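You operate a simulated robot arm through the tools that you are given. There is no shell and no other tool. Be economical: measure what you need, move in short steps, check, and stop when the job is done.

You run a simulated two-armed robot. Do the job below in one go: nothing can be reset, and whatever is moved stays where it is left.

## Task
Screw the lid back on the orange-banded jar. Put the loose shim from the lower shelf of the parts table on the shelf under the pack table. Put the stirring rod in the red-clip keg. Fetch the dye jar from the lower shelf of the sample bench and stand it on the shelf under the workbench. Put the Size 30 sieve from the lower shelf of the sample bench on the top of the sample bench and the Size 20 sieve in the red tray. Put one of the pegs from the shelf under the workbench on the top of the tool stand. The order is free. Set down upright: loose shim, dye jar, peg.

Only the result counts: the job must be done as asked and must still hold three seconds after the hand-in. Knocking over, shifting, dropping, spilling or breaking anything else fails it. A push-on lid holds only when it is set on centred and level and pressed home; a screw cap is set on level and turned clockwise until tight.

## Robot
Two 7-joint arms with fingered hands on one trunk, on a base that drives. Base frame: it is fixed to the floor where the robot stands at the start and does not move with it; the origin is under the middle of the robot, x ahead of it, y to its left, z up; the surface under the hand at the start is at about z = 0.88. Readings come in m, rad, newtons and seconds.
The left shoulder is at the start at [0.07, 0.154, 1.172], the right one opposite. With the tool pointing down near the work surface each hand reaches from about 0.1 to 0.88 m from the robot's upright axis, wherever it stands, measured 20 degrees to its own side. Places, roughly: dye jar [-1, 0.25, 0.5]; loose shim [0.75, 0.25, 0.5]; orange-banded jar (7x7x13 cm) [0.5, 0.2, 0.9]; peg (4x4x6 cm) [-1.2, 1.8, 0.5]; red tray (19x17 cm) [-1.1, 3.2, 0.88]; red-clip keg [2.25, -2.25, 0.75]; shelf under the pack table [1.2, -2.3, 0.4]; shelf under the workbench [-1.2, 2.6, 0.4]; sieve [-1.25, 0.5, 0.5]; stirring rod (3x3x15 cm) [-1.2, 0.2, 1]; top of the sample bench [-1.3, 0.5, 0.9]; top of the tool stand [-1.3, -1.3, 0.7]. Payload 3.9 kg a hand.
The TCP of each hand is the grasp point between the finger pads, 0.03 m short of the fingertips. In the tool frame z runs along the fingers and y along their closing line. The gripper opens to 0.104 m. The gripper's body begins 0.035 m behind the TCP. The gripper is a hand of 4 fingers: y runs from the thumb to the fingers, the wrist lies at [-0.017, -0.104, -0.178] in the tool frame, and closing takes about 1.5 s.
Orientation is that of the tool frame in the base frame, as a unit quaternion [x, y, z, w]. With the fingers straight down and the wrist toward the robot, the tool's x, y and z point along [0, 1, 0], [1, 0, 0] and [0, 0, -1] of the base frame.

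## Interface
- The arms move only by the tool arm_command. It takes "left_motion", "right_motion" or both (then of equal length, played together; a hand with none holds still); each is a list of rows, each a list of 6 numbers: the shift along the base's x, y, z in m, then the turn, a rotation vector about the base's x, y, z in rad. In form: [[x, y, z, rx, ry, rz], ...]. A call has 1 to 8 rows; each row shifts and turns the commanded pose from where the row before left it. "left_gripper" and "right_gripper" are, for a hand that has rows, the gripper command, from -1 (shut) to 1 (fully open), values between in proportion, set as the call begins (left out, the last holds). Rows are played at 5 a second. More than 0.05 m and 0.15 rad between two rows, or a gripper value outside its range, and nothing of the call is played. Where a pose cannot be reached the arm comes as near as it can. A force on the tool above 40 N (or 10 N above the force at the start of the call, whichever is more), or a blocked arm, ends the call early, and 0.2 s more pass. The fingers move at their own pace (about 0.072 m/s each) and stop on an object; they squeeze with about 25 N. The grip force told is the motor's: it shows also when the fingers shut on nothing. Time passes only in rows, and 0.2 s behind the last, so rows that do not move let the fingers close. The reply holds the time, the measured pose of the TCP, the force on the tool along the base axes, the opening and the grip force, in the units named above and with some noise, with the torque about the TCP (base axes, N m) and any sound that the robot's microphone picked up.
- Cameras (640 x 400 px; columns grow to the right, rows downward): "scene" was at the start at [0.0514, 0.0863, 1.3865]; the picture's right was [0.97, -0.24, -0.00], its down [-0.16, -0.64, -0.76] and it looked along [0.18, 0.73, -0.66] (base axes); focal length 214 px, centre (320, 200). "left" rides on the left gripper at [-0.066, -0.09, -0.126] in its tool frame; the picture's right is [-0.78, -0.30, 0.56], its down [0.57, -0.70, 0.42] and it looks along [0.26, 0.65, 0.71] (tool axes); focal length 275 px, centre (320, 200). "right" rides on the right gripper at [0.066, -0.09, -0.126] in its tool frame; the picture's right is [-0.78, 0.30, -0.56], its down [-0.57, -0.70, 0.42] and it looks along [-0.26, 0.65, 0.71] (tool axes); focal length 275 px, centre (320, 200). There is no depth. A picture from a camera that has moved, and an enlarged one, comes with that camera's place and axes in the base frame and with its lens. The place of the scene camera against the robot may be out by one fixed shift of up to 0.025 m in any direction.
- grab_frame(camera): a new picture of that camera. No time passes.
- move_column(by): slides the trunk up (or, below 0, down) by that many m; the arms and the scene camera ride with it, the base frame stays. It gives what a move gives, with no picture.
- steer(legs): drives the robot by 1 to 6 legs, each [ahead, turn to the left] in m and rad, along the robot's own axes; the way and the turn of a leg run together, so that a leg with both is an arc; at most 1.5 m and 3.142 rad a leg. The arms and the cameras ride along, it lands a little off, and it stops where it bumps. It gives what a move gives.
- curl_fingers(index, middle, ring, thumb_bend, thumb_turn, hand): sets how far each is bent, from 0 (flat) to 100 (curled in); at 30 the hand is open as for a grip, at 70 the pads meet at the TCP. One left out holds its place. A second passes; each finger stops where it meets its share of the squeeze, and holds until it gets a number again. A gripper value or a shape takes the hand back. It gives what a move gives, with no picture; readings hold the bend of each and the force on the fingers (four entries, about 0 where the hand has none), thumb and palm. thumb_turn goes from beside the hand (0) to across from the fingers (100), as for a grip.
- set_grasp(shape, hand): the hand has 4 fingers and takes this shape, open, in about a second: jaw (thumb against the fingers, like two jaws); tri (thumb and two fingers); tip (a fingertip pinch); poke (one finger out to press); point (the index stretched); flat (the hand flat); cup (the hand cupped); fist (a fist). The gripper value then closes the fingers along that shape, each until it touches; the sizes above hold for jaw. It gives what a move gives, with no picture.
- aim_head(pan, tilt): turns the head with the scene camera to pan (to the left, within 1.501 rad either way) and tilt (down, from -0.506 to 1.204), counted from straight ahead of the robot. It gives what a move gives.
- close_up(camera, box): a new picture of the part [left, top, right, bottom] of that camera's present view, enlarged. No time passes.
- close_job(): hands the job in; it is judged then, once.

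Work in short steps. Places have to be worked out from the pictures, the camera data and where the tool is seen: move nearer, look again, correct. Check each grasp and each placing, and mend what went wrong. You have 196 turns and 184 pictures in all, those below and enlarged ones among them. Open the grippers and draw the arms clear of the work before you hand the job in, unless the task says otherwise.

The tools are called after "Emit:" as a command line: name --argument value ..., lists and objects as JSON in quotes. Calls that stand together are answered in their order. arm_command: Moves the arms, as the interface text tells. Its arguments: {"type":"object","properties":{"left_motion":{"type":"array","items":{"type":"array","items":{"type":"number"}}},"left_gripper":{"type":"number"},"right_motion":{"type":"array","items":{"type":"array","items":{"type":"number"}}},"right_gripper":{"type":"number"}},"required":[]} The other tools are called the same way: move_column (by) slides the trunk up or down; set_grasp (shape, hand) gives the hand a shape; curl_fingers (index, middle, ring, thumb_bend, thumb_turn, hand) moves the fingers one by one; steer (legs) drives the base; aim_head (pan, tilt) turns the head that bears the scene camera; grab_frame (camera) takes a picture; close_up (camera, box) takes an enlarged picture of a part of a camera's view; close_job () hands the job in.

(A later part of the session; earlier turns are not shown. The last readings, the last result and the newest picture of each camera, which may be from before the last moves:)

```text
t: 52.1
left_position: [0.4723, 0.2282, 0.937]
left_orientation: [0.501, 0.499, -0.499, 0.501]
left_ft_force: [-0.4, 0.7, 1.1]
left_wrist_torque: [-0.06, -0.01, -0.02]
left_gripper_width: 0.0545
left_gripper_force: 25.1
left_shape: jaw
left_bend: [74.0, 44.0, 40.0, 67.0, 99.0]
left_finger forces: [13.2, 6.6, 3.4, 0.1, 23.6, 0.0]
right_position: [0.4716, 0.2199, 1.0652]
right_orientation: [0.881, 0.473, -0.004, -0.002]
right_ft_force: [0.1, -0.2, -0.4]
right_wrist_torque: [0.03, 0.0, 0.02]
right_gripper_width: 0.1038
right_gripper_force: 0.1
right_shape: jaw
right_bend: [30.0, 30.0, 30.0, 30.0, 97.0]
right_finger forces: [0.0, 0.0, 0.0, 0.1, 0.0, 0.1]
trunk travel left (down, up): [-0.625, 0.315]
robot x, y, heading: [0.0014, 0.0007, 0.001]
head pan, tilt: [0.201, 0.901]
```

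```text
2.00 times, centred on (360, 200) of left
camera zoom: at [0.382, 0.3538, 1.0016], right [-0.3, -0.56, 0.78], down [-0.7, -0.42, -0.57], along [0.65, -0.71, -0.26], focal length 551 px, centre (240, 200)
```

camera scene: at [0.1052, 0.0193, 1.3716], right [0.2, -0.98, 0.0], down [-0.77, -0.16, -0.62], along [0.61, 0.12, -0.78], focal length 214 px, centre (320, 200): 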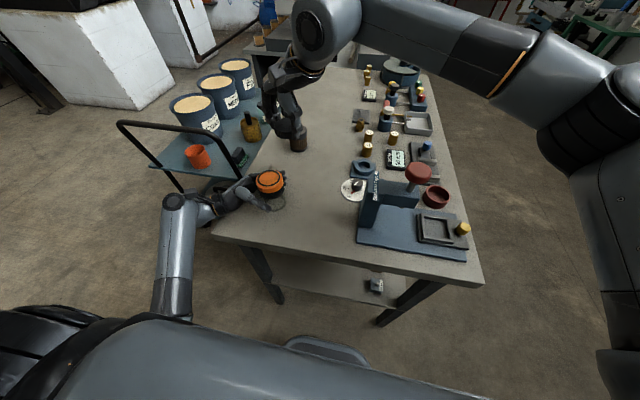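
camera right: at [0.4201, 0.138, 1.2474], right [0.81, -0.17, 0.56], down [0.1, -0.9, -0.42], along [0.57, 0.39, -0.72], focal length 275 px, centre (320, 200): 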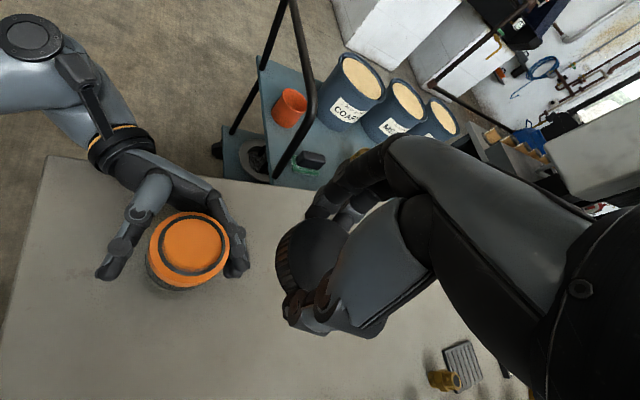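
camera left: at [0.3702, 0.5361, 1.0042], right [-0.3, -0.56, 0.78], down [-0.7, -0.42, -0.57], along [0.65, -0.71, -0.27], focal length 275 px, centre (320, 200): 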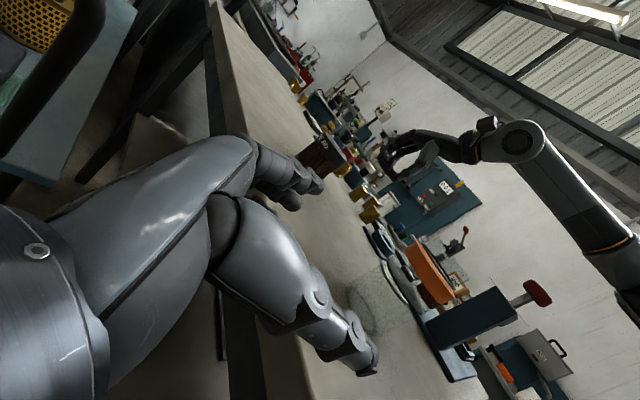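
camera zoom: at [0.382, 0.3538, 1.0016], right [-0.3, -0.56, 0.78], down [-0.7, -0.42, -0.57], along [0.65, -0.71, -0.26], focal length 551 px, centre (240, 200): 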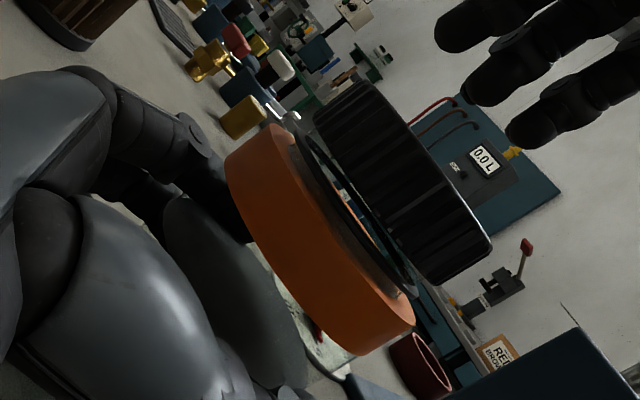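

Lid is descending toward the collar. Another cycle.

Emit:
arm_command --right_motion '[[0, 0, 0, 0, 0, 0.145], [0, 0, 0, 0, 0, 0.145], [0, 0, 0, 0, 0, 0.145], [0, 0, 0, 0, 0, 0.145], [0, 0, 0, 0, 0, 0.145], [0, 0, 0, 0, 0, 0.145], [0, 0, 0, 0, 0, 0.145], [0, 0, 0, 0, 0, 0.145]]'

Emit:
arm_command --right_motion '[[0, 0, 0, 0, 0, 0.145], [0, 0, 0, 0, 0, 0.145], [0, 0, 0, 0, 0, 0.1], [0, 0.002, -0.02, 0, 0, 0], [0, 0, -0.02, 0, 0, 0]]'

Emit:
arm_command --right_motion '[[0, 0, 0, 0, 0, 0], [0, 0, 0, 0, 0, 0], [0, 0, 0, 0, 0, 0], [0, 0, 0, 0, 0, 0], [0, 0, 0, 0, 0, 0], [0, 0, 0, 0, 0, 0], [0, 0, 0, 0, 0, 0]]' --right_gripper -1

Emit:
arm_command --right_motion '[[0, 0, 0, 0, 0, -0.13], [0, 0, 0, 0, 0, -0.13], [0, 0, 0, 0, 0, -0.13], [0, 0, -0.0003, 0, 0, -0.13], [0, 0, -0.0003, 0, 0, -0.13], [0, 0, -0.0003, 0, 0, -0.13], [0, 0, -0.0003, 0, 0, -0.13], [0, 0, -0.0003, 0, 0, -0.13]]'

Emit:
arm_command --right_motion '[[0, 0, -0.0002, 0, 0, -0.13], [0, 0, -0.0002, 0, 0, -0.13], [0, 0, -0.0002, 0, 0, -0.13], [0, 0, -0.0002, 0, 0, -0.13]]'

Emit:
close_up --camera "left" --box '[240, 100, 480, 300]'

```text
t: 54.0
left_position: [0.4737, 0.2273, 0.9365]
left_orientation: [0.501, 0.499, -0.499, 0.5]
left_ft_force: [-0.2, 0.3, 1.3]
left_wrist_torque: [-0.02, 0.0, 0.01]
left_gripper_width: 0.0545
left_gripper_force: 24.8
left_shape: jaw
left_bend: [74.0, 44.0, 40.0, 67.0, 99.0]
left_finger forces: [13.2, 6.4, 3.3, 0.0, 23.4, 0.1]
right_position: [0.4717, 0.2198, 1.065]
right_orientation: [0.477, 0.879, -0.006, 0.0]
right_ft_force: [-0.9, 0.0, 0.0]
right_wrist_torque: [-0.02, -0.01, 0.01]
right_gripper_width: 0.1035
right_gripper_force: 0.0
right_shape: jaw
right_bend: [30.0, 30.0, 30.0, 30.0, 97.0]
right_finger forces: [0.0, 0.0, 0.0, 0.0, 0.1, 0.0]
trunk travel left (down, up): [-0.625, 0.315]
robot x, y, heading: [0.0023, 0.0003, 0.0]
head pan, tilt: [0.201, 0.901]
```

```text
t: 55.1
left_position: [0.4737, 0.2293, 0.937]
left_orientation: [0.501, 0.5, -0.5, 0.5]
left_ft_force: [0.0, 0.8, 1.1]
left_wrist_torque: [-0.05, -0.03, 0.04]
left_gripper_width: 0.0545
left_gripper_force: 25.2
left_shape: jaw
left_bend: [74.0, 44.0, 40.0, 67.0, 99.0]
left_finger forces: [13.1, 6.4, 3.3, 0.0, 23.6, 0.0]
right_position: [0.4732, 0.2246, 1.0257]
right_orientation: [0.299, 0.954, -0.006, 0.0]
right_ft_force: [-0.1, -0.1, 0.2]
right_wrist_torque: [-0.04, 0.05, 0.01]
right_gripper_width: 0.1036
right_gripper_force: 0.1
right_shape: jaw
right_bend: [30.0, 30.0, 30.0, 30.0, 97.0]
right_finger forces: [0.0, 0.0, 0.0, 0.0, 0.0, 0.0]
trunk travel left (down, up): [-0.625, 0.315]
robot x, y, heading: [-0.0014, -0.0038, -0.004]
head pan, tilt: [0.201, 0.901]
```

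```text
t: 56.8
left_position: [0.4734, 0.2286, 0.9365]
left_orientation: [0.5, 0.499, -0.5, 0.501]
left_ft_force: [1.5, 2.4, 2.4]
left_wrist_torque: [-0.1, 0.0, 0.03]
left_gripper_width: 0.0543
left_gripper_force: 24.5
left_shape: jaw
left_bend: [74.0, 44.0, 40.0, 67.0, 99.0]
left_finger forces: [13.4, 6.6, 3.4, 0.0, 22.6, 0.1]
right_position: [0.4734, 0.2242, 1.025]
right_orientation: [0.3, 0.954, -0.005, 0.001]
right_ft_force: [-0.4, -1.2, -1.2]
right_wrist_torque: [0.06, -0.04, 0.02]
right_gripper_width: 0.049
right_gripper_force: 24.9
right_shape: jaw
right_bend: [74.0, 45.0, 49.0, 69.0, 100.0]
right_finger forces: [13.1, 8.3, 0.0, 0.0, 22.4, 0.0]
trunk travel left (down, up): [-0.625, 0.315]
robot x, y, heading: [0.0021, 0.0025, 0.002]
head pan, tilt: [0.201, 0.901]
```

```text
t: 58.5
left_position: [0.4722, 0.2283, 0.9365]
left_orientation: [0.501, 0.499, -0.5, 0.5]
left_ft_force: [-3.6, -2.3, 1.4]
left_wrist_torque: [-0.04, -0.08, -0.08]
left_gripper_width: 0.0544
left_gripper_force: 24.9
left_shape: jaw
left_bend: [74.0, 44.0, 40.0, 67.0, 99.0]
left_finger forces: [13.0, 6.3, 3.6, 0.0, 25.8, 0.1]
right_position: [0.4721, 0.2247, 1.0234]
right_orientation: [0.735, 0.678, -0.005, -0.001]
right_ft_force: [3.2, 1.6, 1.3]
right_wrist_torque: [0.02, -0.21, -0.01]
right_gripper_width: 0.0491
right_gripper_force: 25.5
right_shape: jaw
right_bend: [74.0, 45.0, 49.0, 69.0, 100.0]
right_finger forces: [15.8, 9.5, 0.1, 0.0, 22.1, 0.0]
trunk travel left (down, up): [-0.625, 0.315]
robot x, y, heading: [0.0019, -0.0006, -0.003]
head pan, tilt: [0.201, 0.901]
```

```text
t: 59.5
left_position: [0.4733, 0.2272, 0.9362]
left_orientation: [0.5, 0.499, -0.5, 0.501]
left_ft_force: [-5.0, -1.6, 0.2]
left_wrist_torque: [-0.03, -0.12, -0.09]
left_gripper_width: 0.0541
left_gripper_force: 25.1
left_shape: jaw
left_bend: [74.0, 44.0, 40.0, 67.0, 99.0]
left_finger forces: [12.3, 6.3, 3.8, 0.0, 26.9, 0.0]
right_position: [0.4721, 0.2239, 1.0226]
right_orientation: [0.885, 0.466, -0.003, -0.002]
right_ft_force: [5.0, 1.5, 2.5]
right_wrist_torque: [-0.05, -0.28, 0.06]
right_gripper_width: 0.0495
right_gripper_force: 24.8
right_shape: jaw
right_bend: [74.0, 45.0, 49.0, 69.0, 100.0]
right_finger forces: [16.6, 9.2, 0.1, 0.0, 22.0, 0.0]
trunk travel left (down, up): [-0.625, 0.315]
robot x, y, heading: [0.0024, 0.003, 0.001]
head pan, tilt: [0.201, 0.901]
```

```text
2.00 times, centred on (360, 200) of left
camera zoom: at [0.3824, 0.3542, 1.0015], right [-0.3, -0.56, 0.78], down [-0.7, -0.42, -0.57], along [0.65, -0.71, -0.26], focal length 551 px, centre (240, 200)
```

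zoom: 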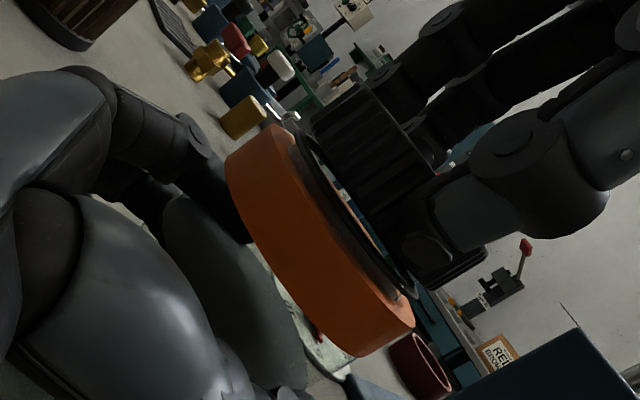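

Still descending with low torque. I run two more regrip-and-turn cycles.

Emit:
arm_command --right_motion '[[0, 0, 0, 0, 0, 0], [0, 0, 0, 0, 0, 0], [0, 0, 0, 0, 0, 0], [0, 0, 0, 0, 0, 0], [0, 0, 0, 0, 0, 0], [0, 0, 0.04, 0, 0, 0.1], [0, 0, 0, 0, 0, 0.145], [0, 0, 0, 0, 0, 0.145]]' --right_gripper 1

Emit:
arm_command --right_motion '[[0, 0, 0, 0, 0, 0.145], [0, 0, 0, 0, 0, 0.145], [0, 0, 0, 0, 0, 0.145], [0, 0, 0, 0, 0, 0.145], [0, 0, 0, 0, 0, 0.145], [0, 0, 0, 0, 0, 0.145], [0, 0, 0, 0, 0, 0.145], [0, 0, 0, 0, 0, 0.145]]'

Emit:
arm_command --right_motion '[[0, -0.001, -0.02, 0, 0, 0], [0, 0, -0.02, 0, 0, 0], [0, 0, 0, 0, 0, 0]]'

Emit:
arm_command --right_motion '[[0, 0, 0, 0, 0, 0], [0, 0, 0, 0, 0, 0], [0, 0, 0, 0, 0, 0], [0, 0, 0, 0, 0, 0], [0, 0, 0, 0, 0, 0], [0, 0, 0, 0, 0, 0], [0, 0, 0, 0, 0, 0]]' --right_gripper -1

Emit:
arm_command --right_motion '[[0, 0, 0, 0, 0, -0.13], [0, 0, 0, 0, 0, -0.13], [0, 0, 0, 0, 0, -0.13], [0, 0, -0.0003, 0, 0, -0.13], [0, 0, -0.0003, 0, 0, -0.13], [0, 0, -0.0003, 0, 0, -0.13], [0, 0, -0.0003, 0, 0, -0.13], [0, 0, -0.0003, 0, 0, -0.13]]'

Emit:
arm_command --right_motion '[[0, 0, -0.0002, 0, 0, -0.13], [0, 0, -0.0002, 0, 0, -0.13], [0, 0, -0.0002, 0, 0, -0.13], [0, 0, -0.0002, 0, 0, -0.13]]'

Emit:
close_up --camera "left" --box '[240, 100, 480, 300]'

```text
t: 61.4
left_position: [0.4743, 0.2277, 0.9366]
left_orientation: [0.501, 0.5, -0.5, 0.5]
left_ft_force: [-0.1, 0.5, -0.3]
left_wrist_torque: [0.01, -0.04, 0.01]
left_gripper_width: 0.0543
left_gripper_force: 25.4
left_shape: jaw
left_bend: [74.0, 44.0, 40.0, 67.0, 99.0]
left_finger forces: [13.5, 6.6, 3.4, 0.0, 24.0, 0.0]
right_position: [0.4728, 0.2227, 1.0628]
right_orientation: [0.776, 0.631, -0.004, -0.001]
right_ft_force: [-0.2, -0.4, -0.1]
right_wrist_torque: [0.02, 0.04, 0.0]
right_gripper_width: 0.1037
right_gripper_force: 0.1
right_shape: jaw
right_bend: [30.0, 30.0, 30.0, 30.0, 97.0]
right_finger forces: [0.0, 0.1, 0.1, 0.1, 0.0, 0.1]
trunk travel left (down, up): [-0.625, 0.315]
robot x, y, heading: [-0.0013, 0.0006, -0.003]
head pan, tilt: [0.201, 0.901]
```

```text
t: 63.1
left_position: [0.4746, 0.2295, 0.9357]
left_orientation: [0.5, 0.5, -0.499, 0.501]
left_ft_force: [-0.8, 0.0, 0.5]
left_wrist_torque: [-0.02, -0.03, 0.0]
left_gripper_width: 0.0545
left_gripper_force: 24.8
left_shape: jaw
left_bend: [74.0, 44.0, 40.0, 67.0, 99.0]
left_finger forces: [13.3, 6.7, 3.3, 0.0, 23.8, 0.0]
right_position: [0.4724, 0.2232, 1.0634]
right_orientation: [0.303, 0.953, -0.004, 0.001]
right_ft_force: [-0.1, 0.1, 0.1]
right_wrist_torque: [0.03, 0.02, -0.02]
right_gripper_width: 0.1037
right_gripper_force: 0.1
right_shape: jaw
right_bend: [30.0, 30.0, 30.0, 30.0, 97.0]
right_finger forces: [0.0, 0.0, 0.0, 0.0, 0.0, 0.0]
trunk travel left (down, up): [-0.625, 0.315]
robot x, y, heading: [-0.0046, -0.0018, -0.004]
head pan, tilt: [0.201, 0.901]
```

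```text
t: 64.0
left_position: [0.4746, 0.2292, 0.9357]
left_orientation: [0.501, 0.499, -0.5, 0.5]
left_ft_force: [0.2, -0.9, 0.8]
left_wrist_torque: [-0.05, -0.04, 0.0]
left_gripper_width: 0.0542
left_gripper_force: 25.0
left_shape: jaw
left_bend: [74.0, 44.0, 40.0, 67.0, 99.0]
left_finger forces: [13.3, 6.7, 3.6, 0.0, 23.9, 0.1]
right_position: [0.4721, 0.2222, 1.0215]
right_orientation: [0.304, 0.953, -0.004, 0.001]
right_ft_force: [-0.4, 0.3, 0.5]
right_wrist_torque: [0.02, 0.0, 0.01]
right_gripper_width: 0.1037
right_gripper_force: 0.1
right_shape: jaw
right_bend: [30.0, 30.0, 30.0, 30.0, 97.0]
right_finger forces: [0.0, 0.0, 0.1, 0.1, 0.0, 0.0]
trunk travel left (down, up): [-0.625, 0.315]
robot x, y, heading: [-0.0017, -0.0046, -0.004]
head pan, tilt: [0.201, 0.901]
```

```text
t: 65.5
left_position: [0.4745, 0.2285, 0.9366]
left_orientation: [0.501, 0.499, -0.5, 0.5]
left_ft_force: [0.2, 2.3, 2.1]
left_wrist_torque: [-0.05, -0.06, 0.04]
left_gripper_width: 0.0542
left_gripper_force: 24.8
left_shape: jaw
left_bend: [74.0, 44.0, 40.0, 67.0, 99.0]
left_finger forces: [13.3, 6.8, 3.7, 0.0, 22.8, 0.0]
right_position: [0.4724, 0.2222, 1.0226]
right_orientation: [0.304, 0.953, -0.004, 0.001]
right_ft_force: [-1.1, -1.0, 0.2]
right_wrist_torque: [-0.05, 0.01, -0.03]
right_gripper_width: 0.0496
right_gripper_force: 24.9
right_shape: jaw
right_bend: [74.0, 45.0, 48.0, 70.0, 100.0]
right_finger forces: [13.1, 7.6, 0.0, 0.1, 21.9, 0.1]
trunk travel left (down, up): [-0.625, 0.315]
robot x, y, heading: [0.0054, 0.0, 0.003]
head pan, tilt: [0.201, 0.901]
```

```text
t: 67.3
left_position: [0.4737, 0.227, 0.9373]
left_orientation: [-0.501, -0.498, 0.501, -0.5]
left_ft_force: [-1.1, -13.2, 1.4]
left_wrist_torque: [0.11, 0.01, -0.95]
left_gripper_width: 0.054
left_gripper_force: 25.1
left_shape: jaw
left_bend: [73.0, 45.0, 40.0, 68.0, 99.0]
left_finger forces: [20.1, 7.0, 2.8, 0.0, 20.3, 0.1]
right_position: [0.4729, 0.2228, 1.022]
right_orientation: [0.738, 0.675, -0.004, -0.002]
right_ft_force: [2.3, 10.6, 5.7]
right_wrist_torque: [0.3, -0.27, 1.0]
right_gripper_width: 0.048
right_gripper_force: 25.1
right_shape: jaw
right_bend: [74.0, 43.0, 48.0, 70.0, 100.0]
right_finger forces: [18.7, 10.7, 0.2, 0.0, 22.2, 0.0]
trunk travel left (down, up): [-0.625, 0.315]
robot x, y, heading: [0.0001, 0.0029, -0.001]
head pan, tilt: [0.201, 0.901]
```

```text
t: 68.3
left_position: [0.4724, 0.2255, 0.9386]
left_orientation: [0.502, 0.499, -0.5, 0.5]
left_ft_force: [-5.2, -19.2, 2.7]
left_wrist_torque: [0.1, -0.31, -1.14]
left_gripper_width: 0.0477
left_gripper_force: 24.8
left_shape: jaw
left_bend: [74.0, 49.0, 45.0, 71.0, 100.0]
left_finger forces: [18.6, 5.9, 6.0, 0.1, 21.3, 0.1]
right_position: [0.4723, 0.2221, 1.0225]
right_orientation: [0.886, 0.463, -0.002, -0.003]
right_ft_force: [7.7, 12.3, 21.9]
right_wrist_torque: [0.23, -0.3, 1.17]
right_gripper_width: 0.0476
right_gripper_force: 25.1
right_shape: jaw
right_bend: [75.0, 44.0, 48.0, 70.0, 100.0]
right_finger forces: [26.8, 7.1, 1.2, 0.0, 25.5, 0.0]
trunk travel left (down, up): [-0.625, 0.315]
robot x, y, heading: [0.0034, 0.0008, -0.0]
head pan, tilt: [0.201, 0.901]
```

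```text
2.00 times, centred on (360, 200) of left
camera zoom: at [0.3812, 0.3518, 1.0031], right [-0.3, -0.56, 0.77], down [-0.7, -0.42, -0.58], along [0.65, -0.72, -0.26], focal length 551 px, centre (240, 200)
```

zoom: 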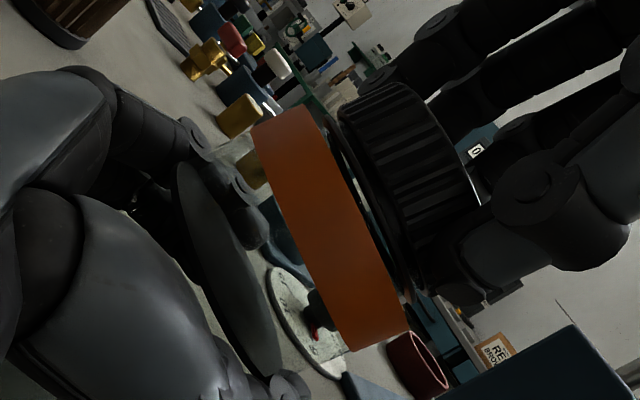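

Torque rose to 1.1 N·m — tight; the jar slipped and tilted a bit in the left hand. I release the left hand (right holds the lid), then set the jar upright with the right.

Emit:
arm_command --left_motion '[[0, 0, 0, 0, 0, 0], [0, 0, 0, 0, 0, 0], [0, 0, 0, 0, 0, 0], [0, 0, 0, 0, 0, 0], [0, 0, 0, 0, 0, 0]]' --left_gripper 1

Emit:
close_up --camera "left" --box '[240, 100, 480, 300]'

Emit:
close_up --camera "scene" --box '[215, 110, 335, 210]'

```text
t: 69.5
left_position: [0.4711, 0.2279, 0.9371]
left_orientation: [0.501, 0.499, -0.499, 0.501]
left_ft_force: [0.7, 0.5, 0.2]
left_wrist_torque: [-0.03, 0.02, 0.06]
left_gripper_width: 0.1038
left_gripper_force: 0.1
left_shape: jaw
left_bend: [30.0, 30.0, 30.0, 30.0, 97.0]
left_finger forces: [1.2, 0.1, 0.0, 0.0, 0.1, 0.0]
right_position: [0.4712, 0.222, 1.0214]
right_orientation: [0.886, 0.463, -0.003, -0.002]
right_ft_force: [1.8, 2.7, 26.5]
right_wrist_torque: [0.08, -0.1, -0.01]
right_gripper_width: 0.0509
right_gripper_force: 24.8
right_shape: jaw
right_bend: [74.0, 44.0, 49.0, 71.0, 100.0]
right_finger forces: [19.0, 10.0, 0.0, 0.0, 25.0, 0.1]
trunk travel left (down, up): [-0.625, 0.315]
robot x, y, heading: [-0.0005, -0.0002, -0.001]
head pan, tilt: [0.201, 0.901]
```

```text
2.00 times, centred on (360, 200) of left
camera zoom: at [0.3809, 0.3536, 1.0025], right [-0.3, -0.56, 0.77], down [-0.7, -0.42, -0.57], along [0.65, -0.71, -0.26], focal length 551 px, centre (240, 200)
```

zoom: 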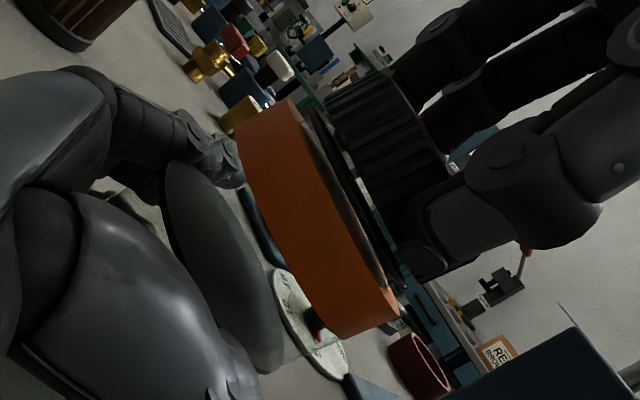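

```text
4.00 times, centred on (275, 160) of scene
camera zoom: at [0.1026, 0.0184, 1.3719], right [0.2, -0.98, 0.0], down [-0.77, -0.16, -0.62], along [0.61, 0.12, -0.78], focal length 858 px, centre (500, 360)
```

zoom: 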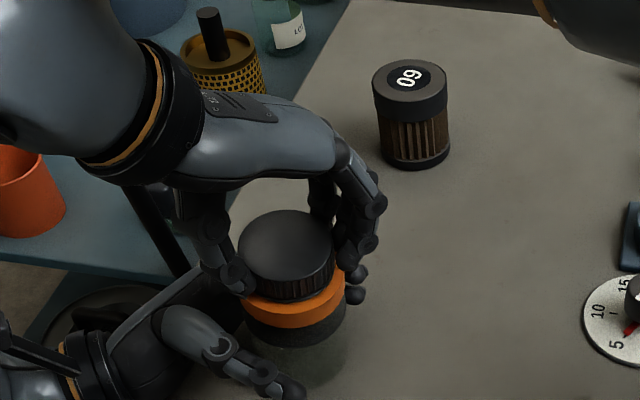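

The jar stands on the table, lid down to the collar. I relieve the pressing, open the right hand, withdraw both.

Emit:
arm_command --right_motion '[[0, 0, 0.0025, 0, 0, 0], [0, 0, 0, 0, 0, 0]]'

Emit:
arm_command --right_motion '[[0, 0, 0, 0, 0, 0], [0, 0, 0, 0, 0, 0], [0, 0, 0, 0, 0, 0], [0, 0, 0, 0, 0, 0], [0, 0, 0, 0, 0, 0], [0, 0, 0.04, 0, 0, 0], [0, 0, 0.05, 0, 0, 0.1], [0, -0.02, 0.04, 0, 0, 0.1]]' --right_gripper 1

Emit:
close_up --camera "scene" --box '[225, 130, 325, 210]'

Emit:
close_up --camera "left" --box '[240, 100, 480, 300]'

```text
t: 70.2
left_position: [0.4723, 0.229, 0.9364]
left_orientation: [0.501, 0.5, -0.499, 0.5]
left_ft_force: [0.9, 0.5, 0.6]
left_wrist_torque: [-0.05, -0.02, 0.0]
left_gripper_width: 0.1039
left_gripper_force: 0.0
left_shape: jaw
left_bend: [30.0, 30.0, 30.0, 30.0, 97.0]
left_finger forces: [0.4, 0.1, 0.0, 0.1, 0.0, 0.0]
right_position: [0.4718, 0.2231, 1.0223]
right_orientation: [0.886, 0.463, -0.004, -0.002]
right_ft_force: [1.8, 1.2, 14.3]
right_wrist_torque: [0.07, -0.05, 0.06]
right_gripper_width: 0.051
right_gripper_force: 25.0
right_shape: jaw
right_bend: [74.0, 44.0, 49.0, 71.0, 100.0]
right_finger forces: [17.6, 9.8, 0.0, 0.0, 23.6, 0.1]
trunk travel left (down, up): [-0.625, 0.315]
robot x, y, heading: [-0.0015, 0.0005, 0.004]
head pan, tilt: [0.201, 0.901]
```

```text
t: 72.0
left_position: [0.4734, 0.2266, 0.9363]
left_orientation: [0.501, 0.5, -0.499, 0.5]
left_ft_force: [0.3, 0.9, -0.8]
left_wrist_torque: [-0.01, 0.06, -0.02]
left_gripper_width: 0.1037
left_gripper_force: 0.1
left_shape: jaw
left_bend: [30.0, 30.0, 30.0, 30.0, 97.0]
left_finger forces: [0.3, 0.1, 0.0, 0.0, 0.0, 0.0]
right_position: [0.4711, 0.1994, 1.1539]
right_orientation: [0.835, 0.55, -0.005, -0.002]
right_ft_force: [-0.5, 0.2, 0.7]
right_wrist_torque: [-0.01, -0.04, 0.02]
right_gripper_width: 0.1037
right_gripper_force: 0.1
right_shape: jaw
right_bend: [30.0, 30.0, 30.0, 30.0, 97.0]
right_finger forces: [0.1, 0.0, 0.0, 0.0, 0.0, 0.1]
trunk travel left (down, up): [-0.625, 0.315]
robot x, y, heading: [0.0004, -0.0008, -0.003]
head pan, tilt: [0.201, 0.901]
```

```text
5.00 times, centred on (275, 170) of scene
camera zoom: at [0.105, 0.0166, 1.3716], right [0.2, -0.98, 0.0], down [-0.77, -0.15, -0.62], along [0.61, 0.12, -0.78], focal length 1072 px, centre (545, 350)
```

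zoom: 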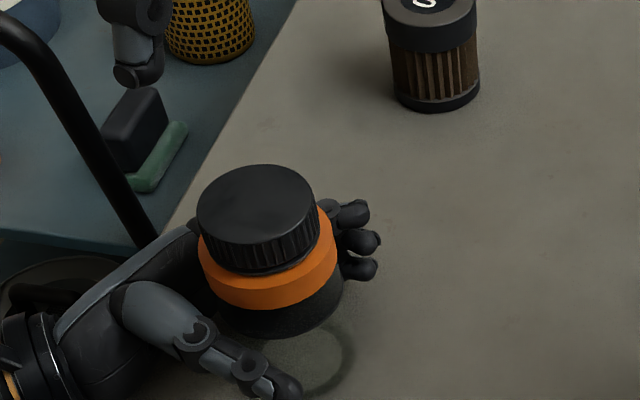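

```text
2.00 times, centred on (360, 200) of left
camera zoom: at [0.3827, 0.352, 1.0022], right [-0.3, -0.56, 0.77], down [-0.7, -0.42, -0.57], along [0.65, -0.71, -0.27], focal length 551 px, centre (240, 200)
```

zoom: 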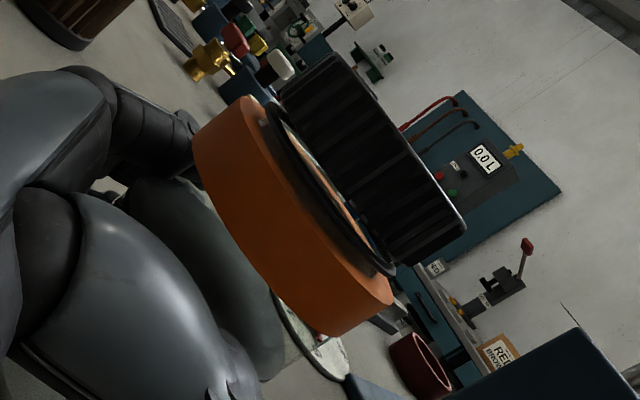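

The left index shows a faint touch; I withdraw the left hand straight back slowly and check.

Emit:
arm_command --left_motion '[[0, 0.01, 0, 0, 0, 0], [0, 0.02, 0, 0, 0, 0], [0, 0.03, 0, 0, 0, 0], [0, 0.04, 0, 0, 0, 0], [0, 0.05, 0, 0, 0, 0], [0, 0.05, 0, 0, 0, 0]]' --right_motion '[[0, -0.03, 0.02, 0, 0, 0.1], [0, -0.03, 0.02, 0, 0, 0.1], [0, -0.03, 0, 0, 0, 0.1], [0, -0.03, 0, 0, 0, 0.1], [0, -0.03, 0, 0, 0, 0.1], [0, 0, 0, 0, 0, 0.05]]'

Emit:
close_up --camera "scene" --box '[225, 130, 325, 230]'

Emit:
grab_frame --camera "left"

Emit:
grab_frame --camera "right"

```text
t: 73.3
left_position: [0.4758, 0.4308, 0.9339]
left_orientation: [0.499, 0.499, -0.501, 0.502]
left_ft_force: [0.1, -0.9, -0.6]
left_wrist_torque: [-0.01, 0.0, 0.02]
left_gripper_width: 0.1039
left_gripper_force: 0.0
left_shape: jaw
left_bend: [30.0, 30.0, 30.0, 30.0, 97.0]
left_finger forces: [0.1, 0.0, 0.0, 0.0, 0.1, 0.0]
right_position: [0.4739, 0.0547, 1.192]
right_orientation: [0.655, 0.756, -0.006, -0.001]
right_ft_force: [0.0, 0.8, 0.1]
right_wrist_torque: [-0.02, -0.03, 0.01]
right_gripper_width: 0.1037
right_gripper_force: 0.1
right_shape: jaw
right_bend: [30.0, 30.0, 30.0, 30.0, 97.0]
right_finger forces: [0.1, 0.0, 0.0, 0.0, 0.1, 0.0]
trunk travel left (down, up): [-0.625, 0.315]
robot x, y, heading: [-0.0001, -0.001, -0.003]
head pan, tilt: [0.201, 0.901]
```

```text
4.00 times, centred on (275, 180) of scene
camera zoom: at [0.1059, 0.0219, 1.3715], right [0.2, -0.98, 0.0], down [-0.77, -0.16, -0.62], along [0.61, 0.12, -0.78], focal length 858 px, centre (500, 280)
```

zoom: 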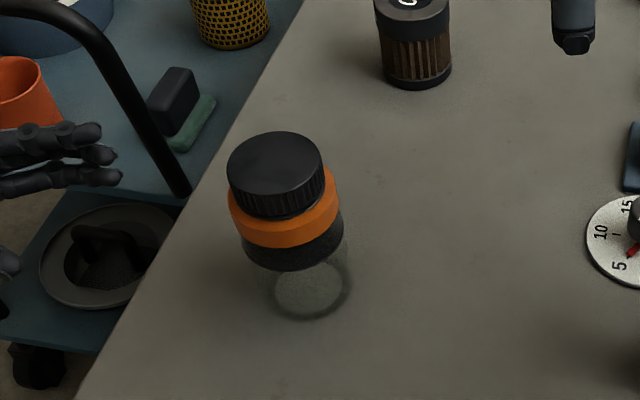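

```text
127 pictures are left
camera left: at [0.3843, 0.5565, 0.9994], right [-0.3, -0.55, 0.78], down [-0.7, -0.43, -0.57], along [0.65, -0.71, -0.26], focal length 275 px, centre (320, 200)
```

left: 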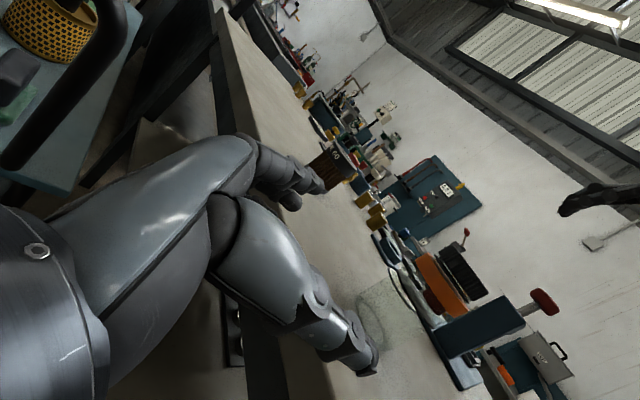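

```text
126 pictures are left
camera right: at [0.3765, 0.109, 1.3173], right [0.41, -0.72, 0.56], down [-0.61, -0.67, -0.41], along [0.67, -0.17, -0.72], focal length 275 px, centre (320, 200)
```

right: 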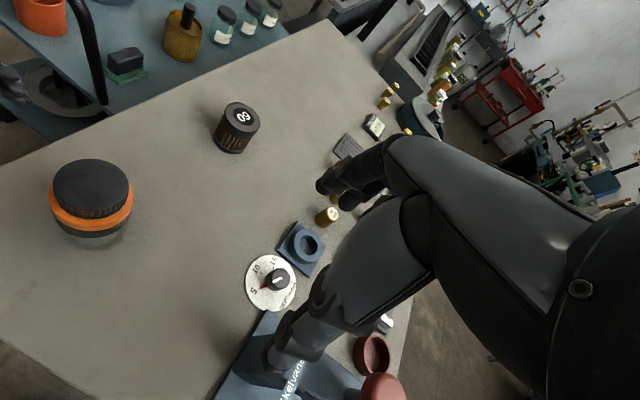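

Jar done. Now I retract the arms and back off to look at the lower shelf of this table.

Emit:
arm_command --left_motion '[[-0.01, 0.02, 0.045, 0, 0, 0], [-0.02, 0.0, 0.045, 0, 0, 0], [-0.03, 0, 0.035, 0, 0, 0], [-0.03, 0, 0.03, 0, 0, 0], [-0.04, 0, 0, 0, 0, 0]]' --right_motion '[[-0.02, -0.03, 0, 0, 0, 0.05], [-0.03, -0.03, 0, 0, 0, 0.05], [-0.03, -0.03, 0, 0, 0, 0.05], [-0.03, -0.03, 0, 0, 0, 0], [-0.03, -0.03, 0, 0, 0, 0]]'

Emit:
steer --legs '[[-0.35, 0]]'

Emit:
move_column --by -0.35

Emit:
aim_head --pan 0.1 --tilt 0.45

Emit:
grab_frame --camera "scene"

```text
refused: row 1 steps farther than a row can; nothing moved
```

```text
t: 75.6
left_position: [0.1242, 0.4284, 0.9347]
left_orientation: [0.501, 0.499, -0.499, 0.501]
left_ft_force: [-0.9, 0.8, 0.2]
left_wrist_torque: [-0.04, 0.03, 0.01]
left_gripper_width: 0.1039
left_gripper_force: 0.1
left_shape: jaw
left_bend: [30.0, 30.0, 30.0, 30.0, 97.0]
left_finger forces: [0.1, 0.0, 0.0, 0.0, 0.1, 0.1]
right_position: [0.1218, 0.0519, 1.1926]
right_orientation: [0.656, 0.755, -0.005, -0.001]
right_ft_force: [-0.2, 0.6, -0.4]
right_wrist_torque: [0.0, -0.03, 0.0]
right_gripper_width: 0.1038
right_gripper_force: 0.0
right_shape: jaw
right_bend: [30.0, 30.0, 30.0, 30.0, 97.0]
right_finger forces: [0.0, 0.0, 0.1, 0.0, 0.0, 0.1]
trunk travel left (down, up): [-0.625, 0.315]
robot x, y, heading: [-0.3536, 0.0018, 0.003]
head pan, tilt: [0.201, 0.901]
```

```text
t: 79.0
left_position: [0.1235, 0.4277, 0.5865]
left_orientation: [0.501, 0.499, -0.499, 0.501]
left_ft_force: [0.8, 0.1, -0.2]
left_wrist_torque: [0.01, 0.0, 0.03]
left_gripper_width: 0.1039
left_gripper_force: 0.0
left_shape: jaw
left_bend: [30.0, 30.0, 30.0, 30.0, 97.0]
left_finger forces: [0.0, 0.1, 0.0, 0.0, 0.0, 0.0]
right_position: [0.1201, 0.0524, 0.8422]
right_orientation: [0.656, 0.755, -0.005, 0.0]
right_ft_force: [-0.8, -0.1, 0.1]
right_wrist_torque: [0.0, -0.04, -0.01]
right_gripper_width: 0.1037
right_gripper_force: 0.1
right_shape: jaw
right_bend: [30.0, 30.0, 30.0, 30.0, 97.0]
right_finger forces: [0.1, 0.0, 0.0, 0.0, 0.1, 0.0]
trunk travel left (down, up): [-0.275, 0.665]
robot x, y, heading: [-0.3515, -0.0008, 0.007]
head pan, tilt: [0.201, 0.901]
```

```text
t: 80.0
left_position: [0.1247, 0.428, 0.5848]
left_orientation: [0.501, 0.499, -0.5, 0.5]
left_ft_force: [-0.1, -0.4, 0.8]
left_wrist_torque: [-0.05, 0.0, 0.03]
left_gripper_width: 0.1038
left_gripper_force: 0.0
left_shape: jaw
left_bend: [30.0, 30.0, 30.0, 30.0, 97.0]
left_finger forces: [0.0, 0.0, 0.0, 0.0, 0.0, 0.0]
right_position: [0.1207, 0.0535, 0.8424]
right_orientation: [0.655, 0.755, -0.005, -0.001]
right_ft_force: [-0.6, -0.2, -0.7]
right_wrist_torque: [-0.01, -0.01, 0.03]
right_gripper_width: 0.1036
right_gripper_force: 0.2
right_shape: jaw
right_bend: [30.0, 30.0, 30.0, 30.0, 97.0]
right_finger forces: [0.0, 0.0, 0.0, 0.0, 0.0, 0.1]
trunk travel left (down, up): [-0.275, 0.665]
robot x, y, heading: [-0.35, 0.0001, 0.0]
head pan, tilt: [0.099, 0.45]
```

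```text
125 pictures are left
camera scene: at [-0.2285, 0.0134, 1.0599], right [0.1, -1.0, 0.0], down [-0.43, -0.04, -0.9], along [0.9, 0.09, -0.44], focal length 214 px, centre (320, 200)
```

scene: 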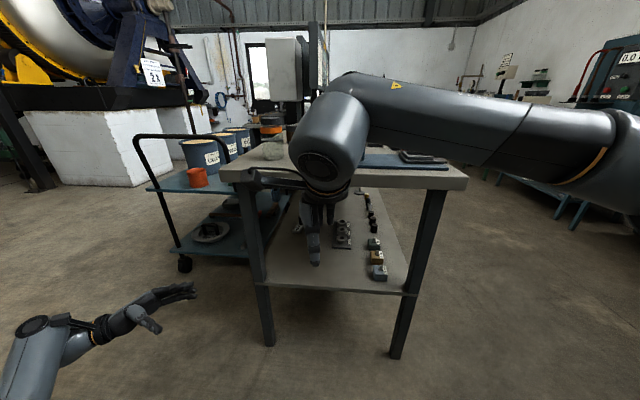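

Shims are in a row on the shelf. I move the right hand aside and zoom.

Emit:
arm_command --right_motion '[[-0.01, -0.04, 0, 0, 0, 0], [-0.01, -0.04, 0, 0, 0, 0], [0, -0.045, 0, 0, 0, 0], [0, -0.045, 0, 0, 0, 0], [0, -0.045, 0, 0, 0, 0], [0, -0.045, 0, 0, 0, 0]]' --left_motion '[[0, 0.02, 0, 0, 0, 0], [0, 0.02, 0, 0, 0, 0], [0, 0, 0, 0, 0, 0], [0, 0, 0, 0, 0, 0], [0, 0, 0, 0, 0, 0], [0, 0, 0, 0, 0, 0]]'

Emit:
close_up --camera "scene" --box '[230, 170, 450, 310]'

```text
t: 81.3
left_position: [0.1238, 0.4674, 0.5877]
left_orientation: [0.501, 0.499, -0.5, 0.5]
left_ft_force: [-0.6, 0.1, 0.5]
left_wrist_torque: [0.03, -0.02, 0.05]
left_gripper_width: 0.1039
left_gripper_force: 0.0
left_shape: jaw
left_bend: [30.0, 30.0, 30.0, 30.0, 97.0]
left_finger forces: [0.0, 0.1, 0.0, 0.0, 0.0, 0.0]
right_position: [0.0994, -0.2078, 0.8427]
right_orientation: [0.655, 0.755, -0.005, -0.001]
right_ft_force: [0.0, -0.3, -0.8]
right_wrist_torque: [-0.01, 0.0, 0.0]
right_gripper_width: 0.1035
right_gripper_force: 0.0
right_shape: jaw
right_bend: [30.0, 30.0, 30.0, 30.0, 97.0]
right_finger forces: [0.0, 0.0, 0.1, 0.0, 0.1, 0.0]
trunk travel left (down, up): [-0.275, 0.665]
robot x, y, heading: [-0.3498, -0.0005, -0.005]
head pan, tilt: [0.099, 0.45]
```

```text
2.86 times, centred on (340, 240) of scene
camera zoom: at [-0.2292, 0.0126, 1.0601], right [0.1, -1.0, 0.0], down [-0.43, -0.04, -0.9], along [0.9, 0.09, -0.43], focal length 613 px, centre (263, 86)
```

zoom: 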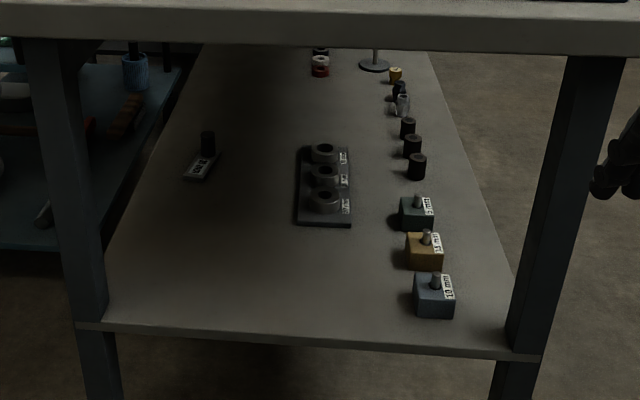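

The lone object on the left of the shelf fits the loose shim's place; zoom in.

Emit:
close_up --camera "scene" --box '[285, 205, 355, 255]'

Emit:
close_up --camera "scene" --box '[335, 180, 405, 230]'

```text
8.00 times, centred on (320, 230) of scene
camera zoom: at [-0.2292, 0.0126, 1.0601], right [0.1, -1.0, 0.0], down [-0.43, -0.04, -0.9], along [0.9, 0.09, -0.43], focal length 1716 px, centre (320, -40)
```

zoom: 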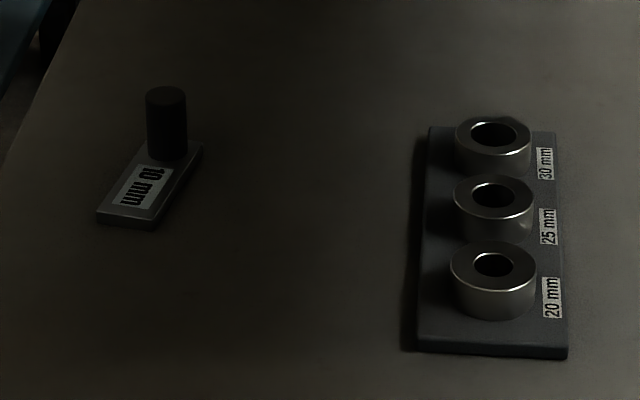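

```text
8.00 times, centred on (370, 205) of scene
camera zoom: at [-0.2292, 0.0126, 1.0601], right [0.1, -1.0, 0.0], down [-0.43, -0.04, -0.9], along [0.9, 0.09, -0.43], focal length 1716 px, centre (-80, 160)
```

zoom: 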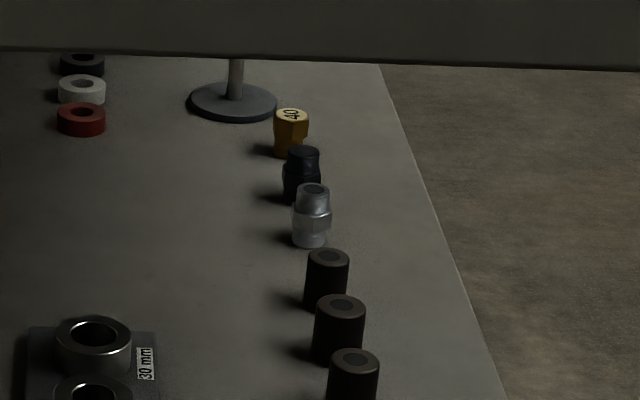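

The loose shim is the "10 mm" plate with a round knob at about (0.76, 0.2), shelf z≈0.47. I'll take it with the left hand pointing forward under the table; first tuck the right hand and yaw the left hand forward.

Emit:
arm_command --left_motion '[[-0.02, -0.02, 0.02, 0, 0, 0.145], [-0.02, -0.02, 0.02, 0, 0, 0.145], [-0.02, -0.02, 0.02, 0, 0, 0.145], [-0.01, -0.02, 0.02, 0, 0, 0.145], [0, -0.02, 0.02, 0, 0, 0.145], [0, -0.02, 0.02, 0, 0, 0.145], [0, -0.02, 0.02, 0, 0, 0.145], [0, -0.02, 0.02, 0, 0, 0.145]]' --right_motion '[[-0.03, -0.03, 0, 0, 0, 0], [-0.03, -0.03, 0, 0, 0, 0], [-0.03, -0.03, 0, 0, 0, 0], [-0.03, -0.03, 0, 0, 0, 0], [-0.03, -0.03, 0, 0, 0, 0], [-0.03, -0.03, 0, 0, 0, 0], [-0.02, -0.02, 0, 0, 0, 0], [0, 0, 0, 0, 0, 0]]'

Emit:
arm_command --left_motion '[[0, -0.03, 0.02, 0, 0, 0.145], [0, -0.03, 0.02, 0, 0, 0.145], [0, -0.03, 0.02, 0, 0, 0.12], [0, 0, 0.02, 0, 0.13, 0], [0, 0, 0, 0, 0.13, 0], [0, 0, 0, 0, 0.13, 0], [0, 0, 0, 0, 0.13, 0]]'

Emit:
move_column --by -0.2

```text
t: 83.2
left_position: [0.0657, 0.4138, 0.6892]
left_orientation: [0.23, 0.691, -0.224, 0.647]
left_ft_force: [0.1, -0.1, 1.1]
left_wrist_torque: [0.04, 0.01, 0.0]
left_gripper_width: 0.1039
left_gripper_force: 0.1
left_shape: jaw
left_bend: [30.0, 30.0, 30.0, 30.0, 97.0]
left_finger forces: [0.1, 0.0, 0.0, 0.0, 0.1, 0.0]
left hand out of reach, approached as far as the arm can: row 5, 6, 7, 8
right_position: [-0.0639, -0.3566, 0.8881]
right_orientation: [0.656, 0.755, -0.007, -0.002]
right_ft_force: [0.2, 0.0, -0.7]
right_wrist_torque: [0.0, -0.01, 0.01]
right_gripper_width: 0.1039
right_gripper_force: 0.1
right_shape: jaw
right_bend: [30.0, 30.0, 30.0, 30.0, 97.0]
right_finger forces: [0.0, 0.1, 0.0, 0.0, 0.0, 0.0]
right hand out of reach, approached as far as the arm can: row 5, 6, 7
trunk travel left (down, up): [-0.275, 0.665]
robot x, y, heading: [-0.3533, -0.0028, 0.001]
head pan, tilt: [0.099, 0.45]
```

```text
t: 84.8
left_position: [0.1079, 0.341, 0.6883]
left_orientation: [0.08, 0.788, -0.092, 0.604]
left_ft_force: [-1.0, 0.5, -0.2]
left_wrist_torque: [0.0, 0.0, -0.01]
left_gripper_width: 0.1038
left_gripper_force: 0.0
left_shape: jaw
left_bend: [30.0, 30.0, 30.0, 30.0, 97.0]
left_finger forces: [0.0, 0.1, 0.1, 0.1, 0.1, 0.1]
left hand out of reach, approached as far as the arm can: row 1, 3, 4, 5, 6, 7
right_position: [-0.0629, -0.357, 0.8882]
right_orientation: [0.656, 0.754, -0.005, -0.001]
right_ft_force: [-0.6, -1.0, -0.1]
right_wrist_torque: [0.0, -0.01, 0.01]
right_gripper_width: 0.104
right_gripper_force: 0.1
right_shape: jaw
right_bend: [30.0, 30.0, 30.0, 30.0, 97.0]
right_finger forces: [0.1, 0.0, 0.1, 0.0, 0.0, 0.0]
trunk travel left (down, up): [-0.275, 0.665]
robot x, y, heading: [-0.351, -0.003, -0.002]
head pan, tilt: [0.099, 0.45]
```

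```text
t: 86.9
left_position: [0.1069, 0.3413, 0.4887]
left_orientation: [0.078, 0.788, -0.093, 0.604]
left_ft_force: [-0.9, 0.5, -0.1]
left_wrist_torque: [-0.01, -0.01, 0.01]
left_gripper_width: 0.104
left_gripper_force: 0.1
left_shape: jaw
left_bend: [30.0, 30.0, 30.0, 30.0, 97.0]
left_finger forces: [0.1, 0.1, 0.0, 0.0, 0.0, 0.0]
right_position: [-0.0625, -0.357, 0.6879]
right_orientation: [0.656, 0.754, -0.006, -0.001]
right_ft_force: [0.6, -0.4, -0.6]
right_wrist_torque: [0.04, 0.0, 0.0]
right_gripper_width: 0.1036
right_gripper_force: 0.1
right_shape: jaw
right_bend: [30.0, 30.0, 30.0, 30.0, 97.0]
right_finger forces: [0.0, 0.0, 0.0, 0.0, 0.0, 0.1]
trunk travel left (down, up): [-0.075, 0.865]
robot x, y, heading: [-0.3518, 0.0008, 0.005]
head pan, tilt: [0.099, 0.45]
```

The hand points nearly forward. I extend it forward toward the gap under the tabletop, finishing the yaw.

Emit:
arm_command --left_motion '[[0.03, -0.017, 0.016, 0, 0, 0.03], [0.03, -0.017, 0.016, 0, 0, 0.03], [0.03, -0.017, 0.016, 0, 0, 0.03], [0.03, -0.017, 0.016, 0, 0, 0.03], [0.03, -0.017, 0.016, 0, 0.02, 0.03], [0.03, -0.017, 0.016, 0, 0.03, 0.03], [0.03, -0.017, 0.016, 0, 0.05, 0.03], [0.03, -0.017, 0.016, 0, 0.05, 0.03]]'

Emit:
grab_frame --camera "left"

Emit:
grab_frame --camera "scene"

```text
t: 88.7
left_position: [0.3463, 0.2205, 0.6155]
left_orientation: [-0.022, 0.834, -0.002, 0.551]
left_ft_force: [-6.0, -0.3, -2.0]
left_wrist_torque: [-0.11, 0.01, 0.43]
left_gripper_width: 0.1037
left_gripper_force: 0.1
left_shape: jaw
left_bend: [29.0, 30.0, 30.0, 30.0, 97.0]
left_finger forces: [5.9, 0.0, 0.0, 0.1, 0.0, 0.0]
right_position: [-0.0638, -0.3576, 0.6887]
right_orientation: [0.656, 0.755, -0.006, -0.001]
right_ft_force: [-0.4, -0.7, 0.2]
right_wrist_torque: [-0.02, -0.03, -0.02]
right_gripper_width: 0.104
right_gripper_force: 0.0
right_shape: jaw
right_bend: [30.0, 30.0, 30.0, 30.0, 97.0]
right_finger forces: [0.0, 0.0, 0.1, 0.1, 0.0, 0.0]
trunk travel left (down, up): [-0.075, 0.865]
robot x, y, heading: [-0.3535, 0.0007, -0.003]
head pan, tilt: [0.099, 0.45]
```

```text
121 pictures are left
camera left: at [0.2584, 0.1299, 0.7285], right [0.83, -0.25, 0.5], down [0.19, -0.71, -0.67], along [0.53, 0.65, -0.54], focal length 275 px, centre (320, 200)
```

left: 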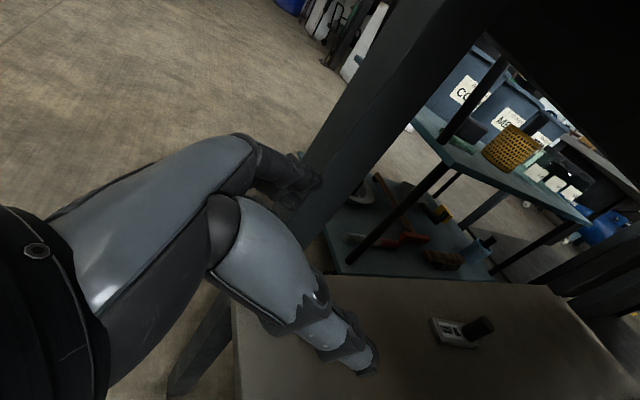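

```text
120 pictures are left
camera scene: at [-0.2292, 0.0131, 0.8599], right [0.1, -1.0, 0.0], down [-0.43, -0.04, -0.9], along [0.9, 0.09, -0.43], focal length 214 px, centre (320, 200)
```

scene: 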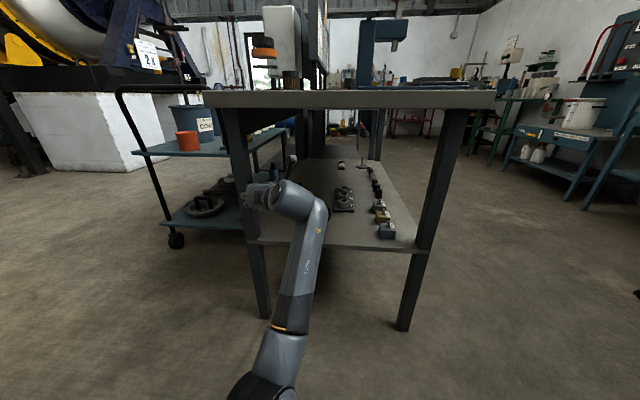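

The index finger touches the table's front-left leg; I back off and move right (−y) to clear it.

Emit:
arm_command --left_motion '[[-0.03, -0.005, 0, 0, 0, 0], [-0.01, -0.03, 0, 0, 0, 0], [0, -0.03, 0, 0, 0, 0], [0, -0.025, 0, 0, 0, 0], [0, 0, 0, 0, 0, 0]]'

Emit:
close_up --camera "scene" --box '[200, 80, 500, 260]'

```text
t: 90.1
left_position: [0.314, 0.1648, 0.6328]
left_orientation: [-0.029, 0.822, 0.042, 0.567]
left_ft_force: [0.7, 0.1, -0.6]
left_wrist_torque: [0.0, 0.01, 0.0]
left_gripper_width: 0.1042
left_gripper_force: 0.0
left_shape: jaw
left_bend: [30.0, 30.0, 30.0, 30.0, 97.0]
left_finger forces: [0.0, 0.1, 0.0, 0.0, 0.1, 0.1]
right_position: [-0.0632, -0.3563, 0.6877]
right_orientation: [0.656, 0.754, -0.006, -0.002]
right_ft_force: [0.5, 0.3, 0.9]
right_wrist_torque: [0.02, -0.03, -0.01]
right_gripper_width: 0.1038
right_gripper_force: 0.1
right_shape: jaw
right_bend: [30.0, 30.0, 30.0, 30.0, 97.0]
right_finger forces: [0.1, 0.0, 0.0, 0.0, 0.0, 0.1]
trunk travel left (down, up): [-0.075, 0.865]
robot x, y, heading: [-0.3488, 0.0014, 0.001]
head pan, tilt: [0.099, 0.45]
stopped in row 5 (left hand): the arm was blocked; the commanded pose is now the measured one
```

```text
2.13 times, centred on (350, 170) of scene
camera zoom: at [-0.2286, 0.0132, 0.8599], right [0.1, -1.0, 0.0], down [-0.43, -0.04, -0.9], along [0.9, 0.09, -0.44], focal length 458 px, centre (256, 264)
```

zoom: 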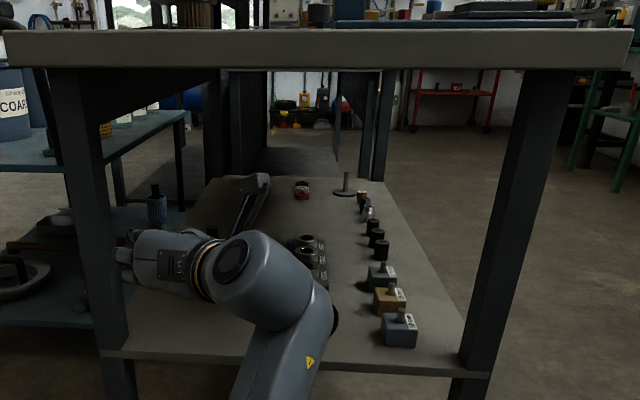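

Now drive ahead 0.3 m with the hand sliding under the tabletop.

Emit:
steer --legs '[[0.3, 0]]'

Emit:
grab_frame --camera "left"

```text
t: 92.2
left_position: [0.6152, 0.1655, 0.6323]
left_orientation: [-0.031, 0.822, 0.041, 0.567]
left_ft_force: [0.9, -0.8, 0.2]
left_wrist_torque: [0.01, 0.01, 0.0]
left_gripper_width: 0.1042
left_gripper_force: 0.1
left_shape: jaw
left_bend: [30.0, 30.0, 30.0, 30.0, 97.0]
left_finger forces: [0.1, 0.0, 0.1, 0.1, 0.1, 0.0]
right_position: [0.2385, -0.355, 0.6873]
right_orientation: [0.656, 0.755, -0.006, -0.002]
right_ft_force: [0.1, -0.1, -0.2]
right_wrist_torque: [0.0, -0.01, 0.0]
right_gripper_width: 0.104
right_gripper_force: 0.1
right_shape: jaw
right_bend: [30.0, 30.0, 30.0, 30.0, 97.0]
right_finger forces: [0.0, 0.0, 0.1, 0.0, 0.0, 0.0]
trunk travel left (down, up): [-0.075, 0.865]
robot x, y, heading: [-0.0493, -0.001, 0.003]
head pan, tilt: [0.099, 0.45]
```

```text
118 pictures are left
camera left: at [0.5297, 0.0642, 0.7336], right [0.82, -0.24, 0.52], down [0.26, -0.66, -0.71], along [0.51, 0.72, -0.48], focal length 275 px, centre (320, 200)
```

left: 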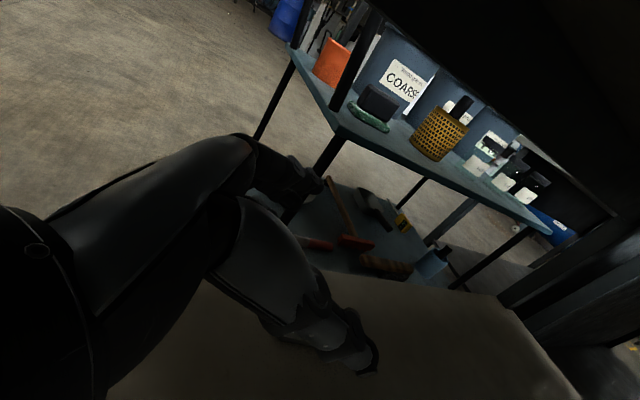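

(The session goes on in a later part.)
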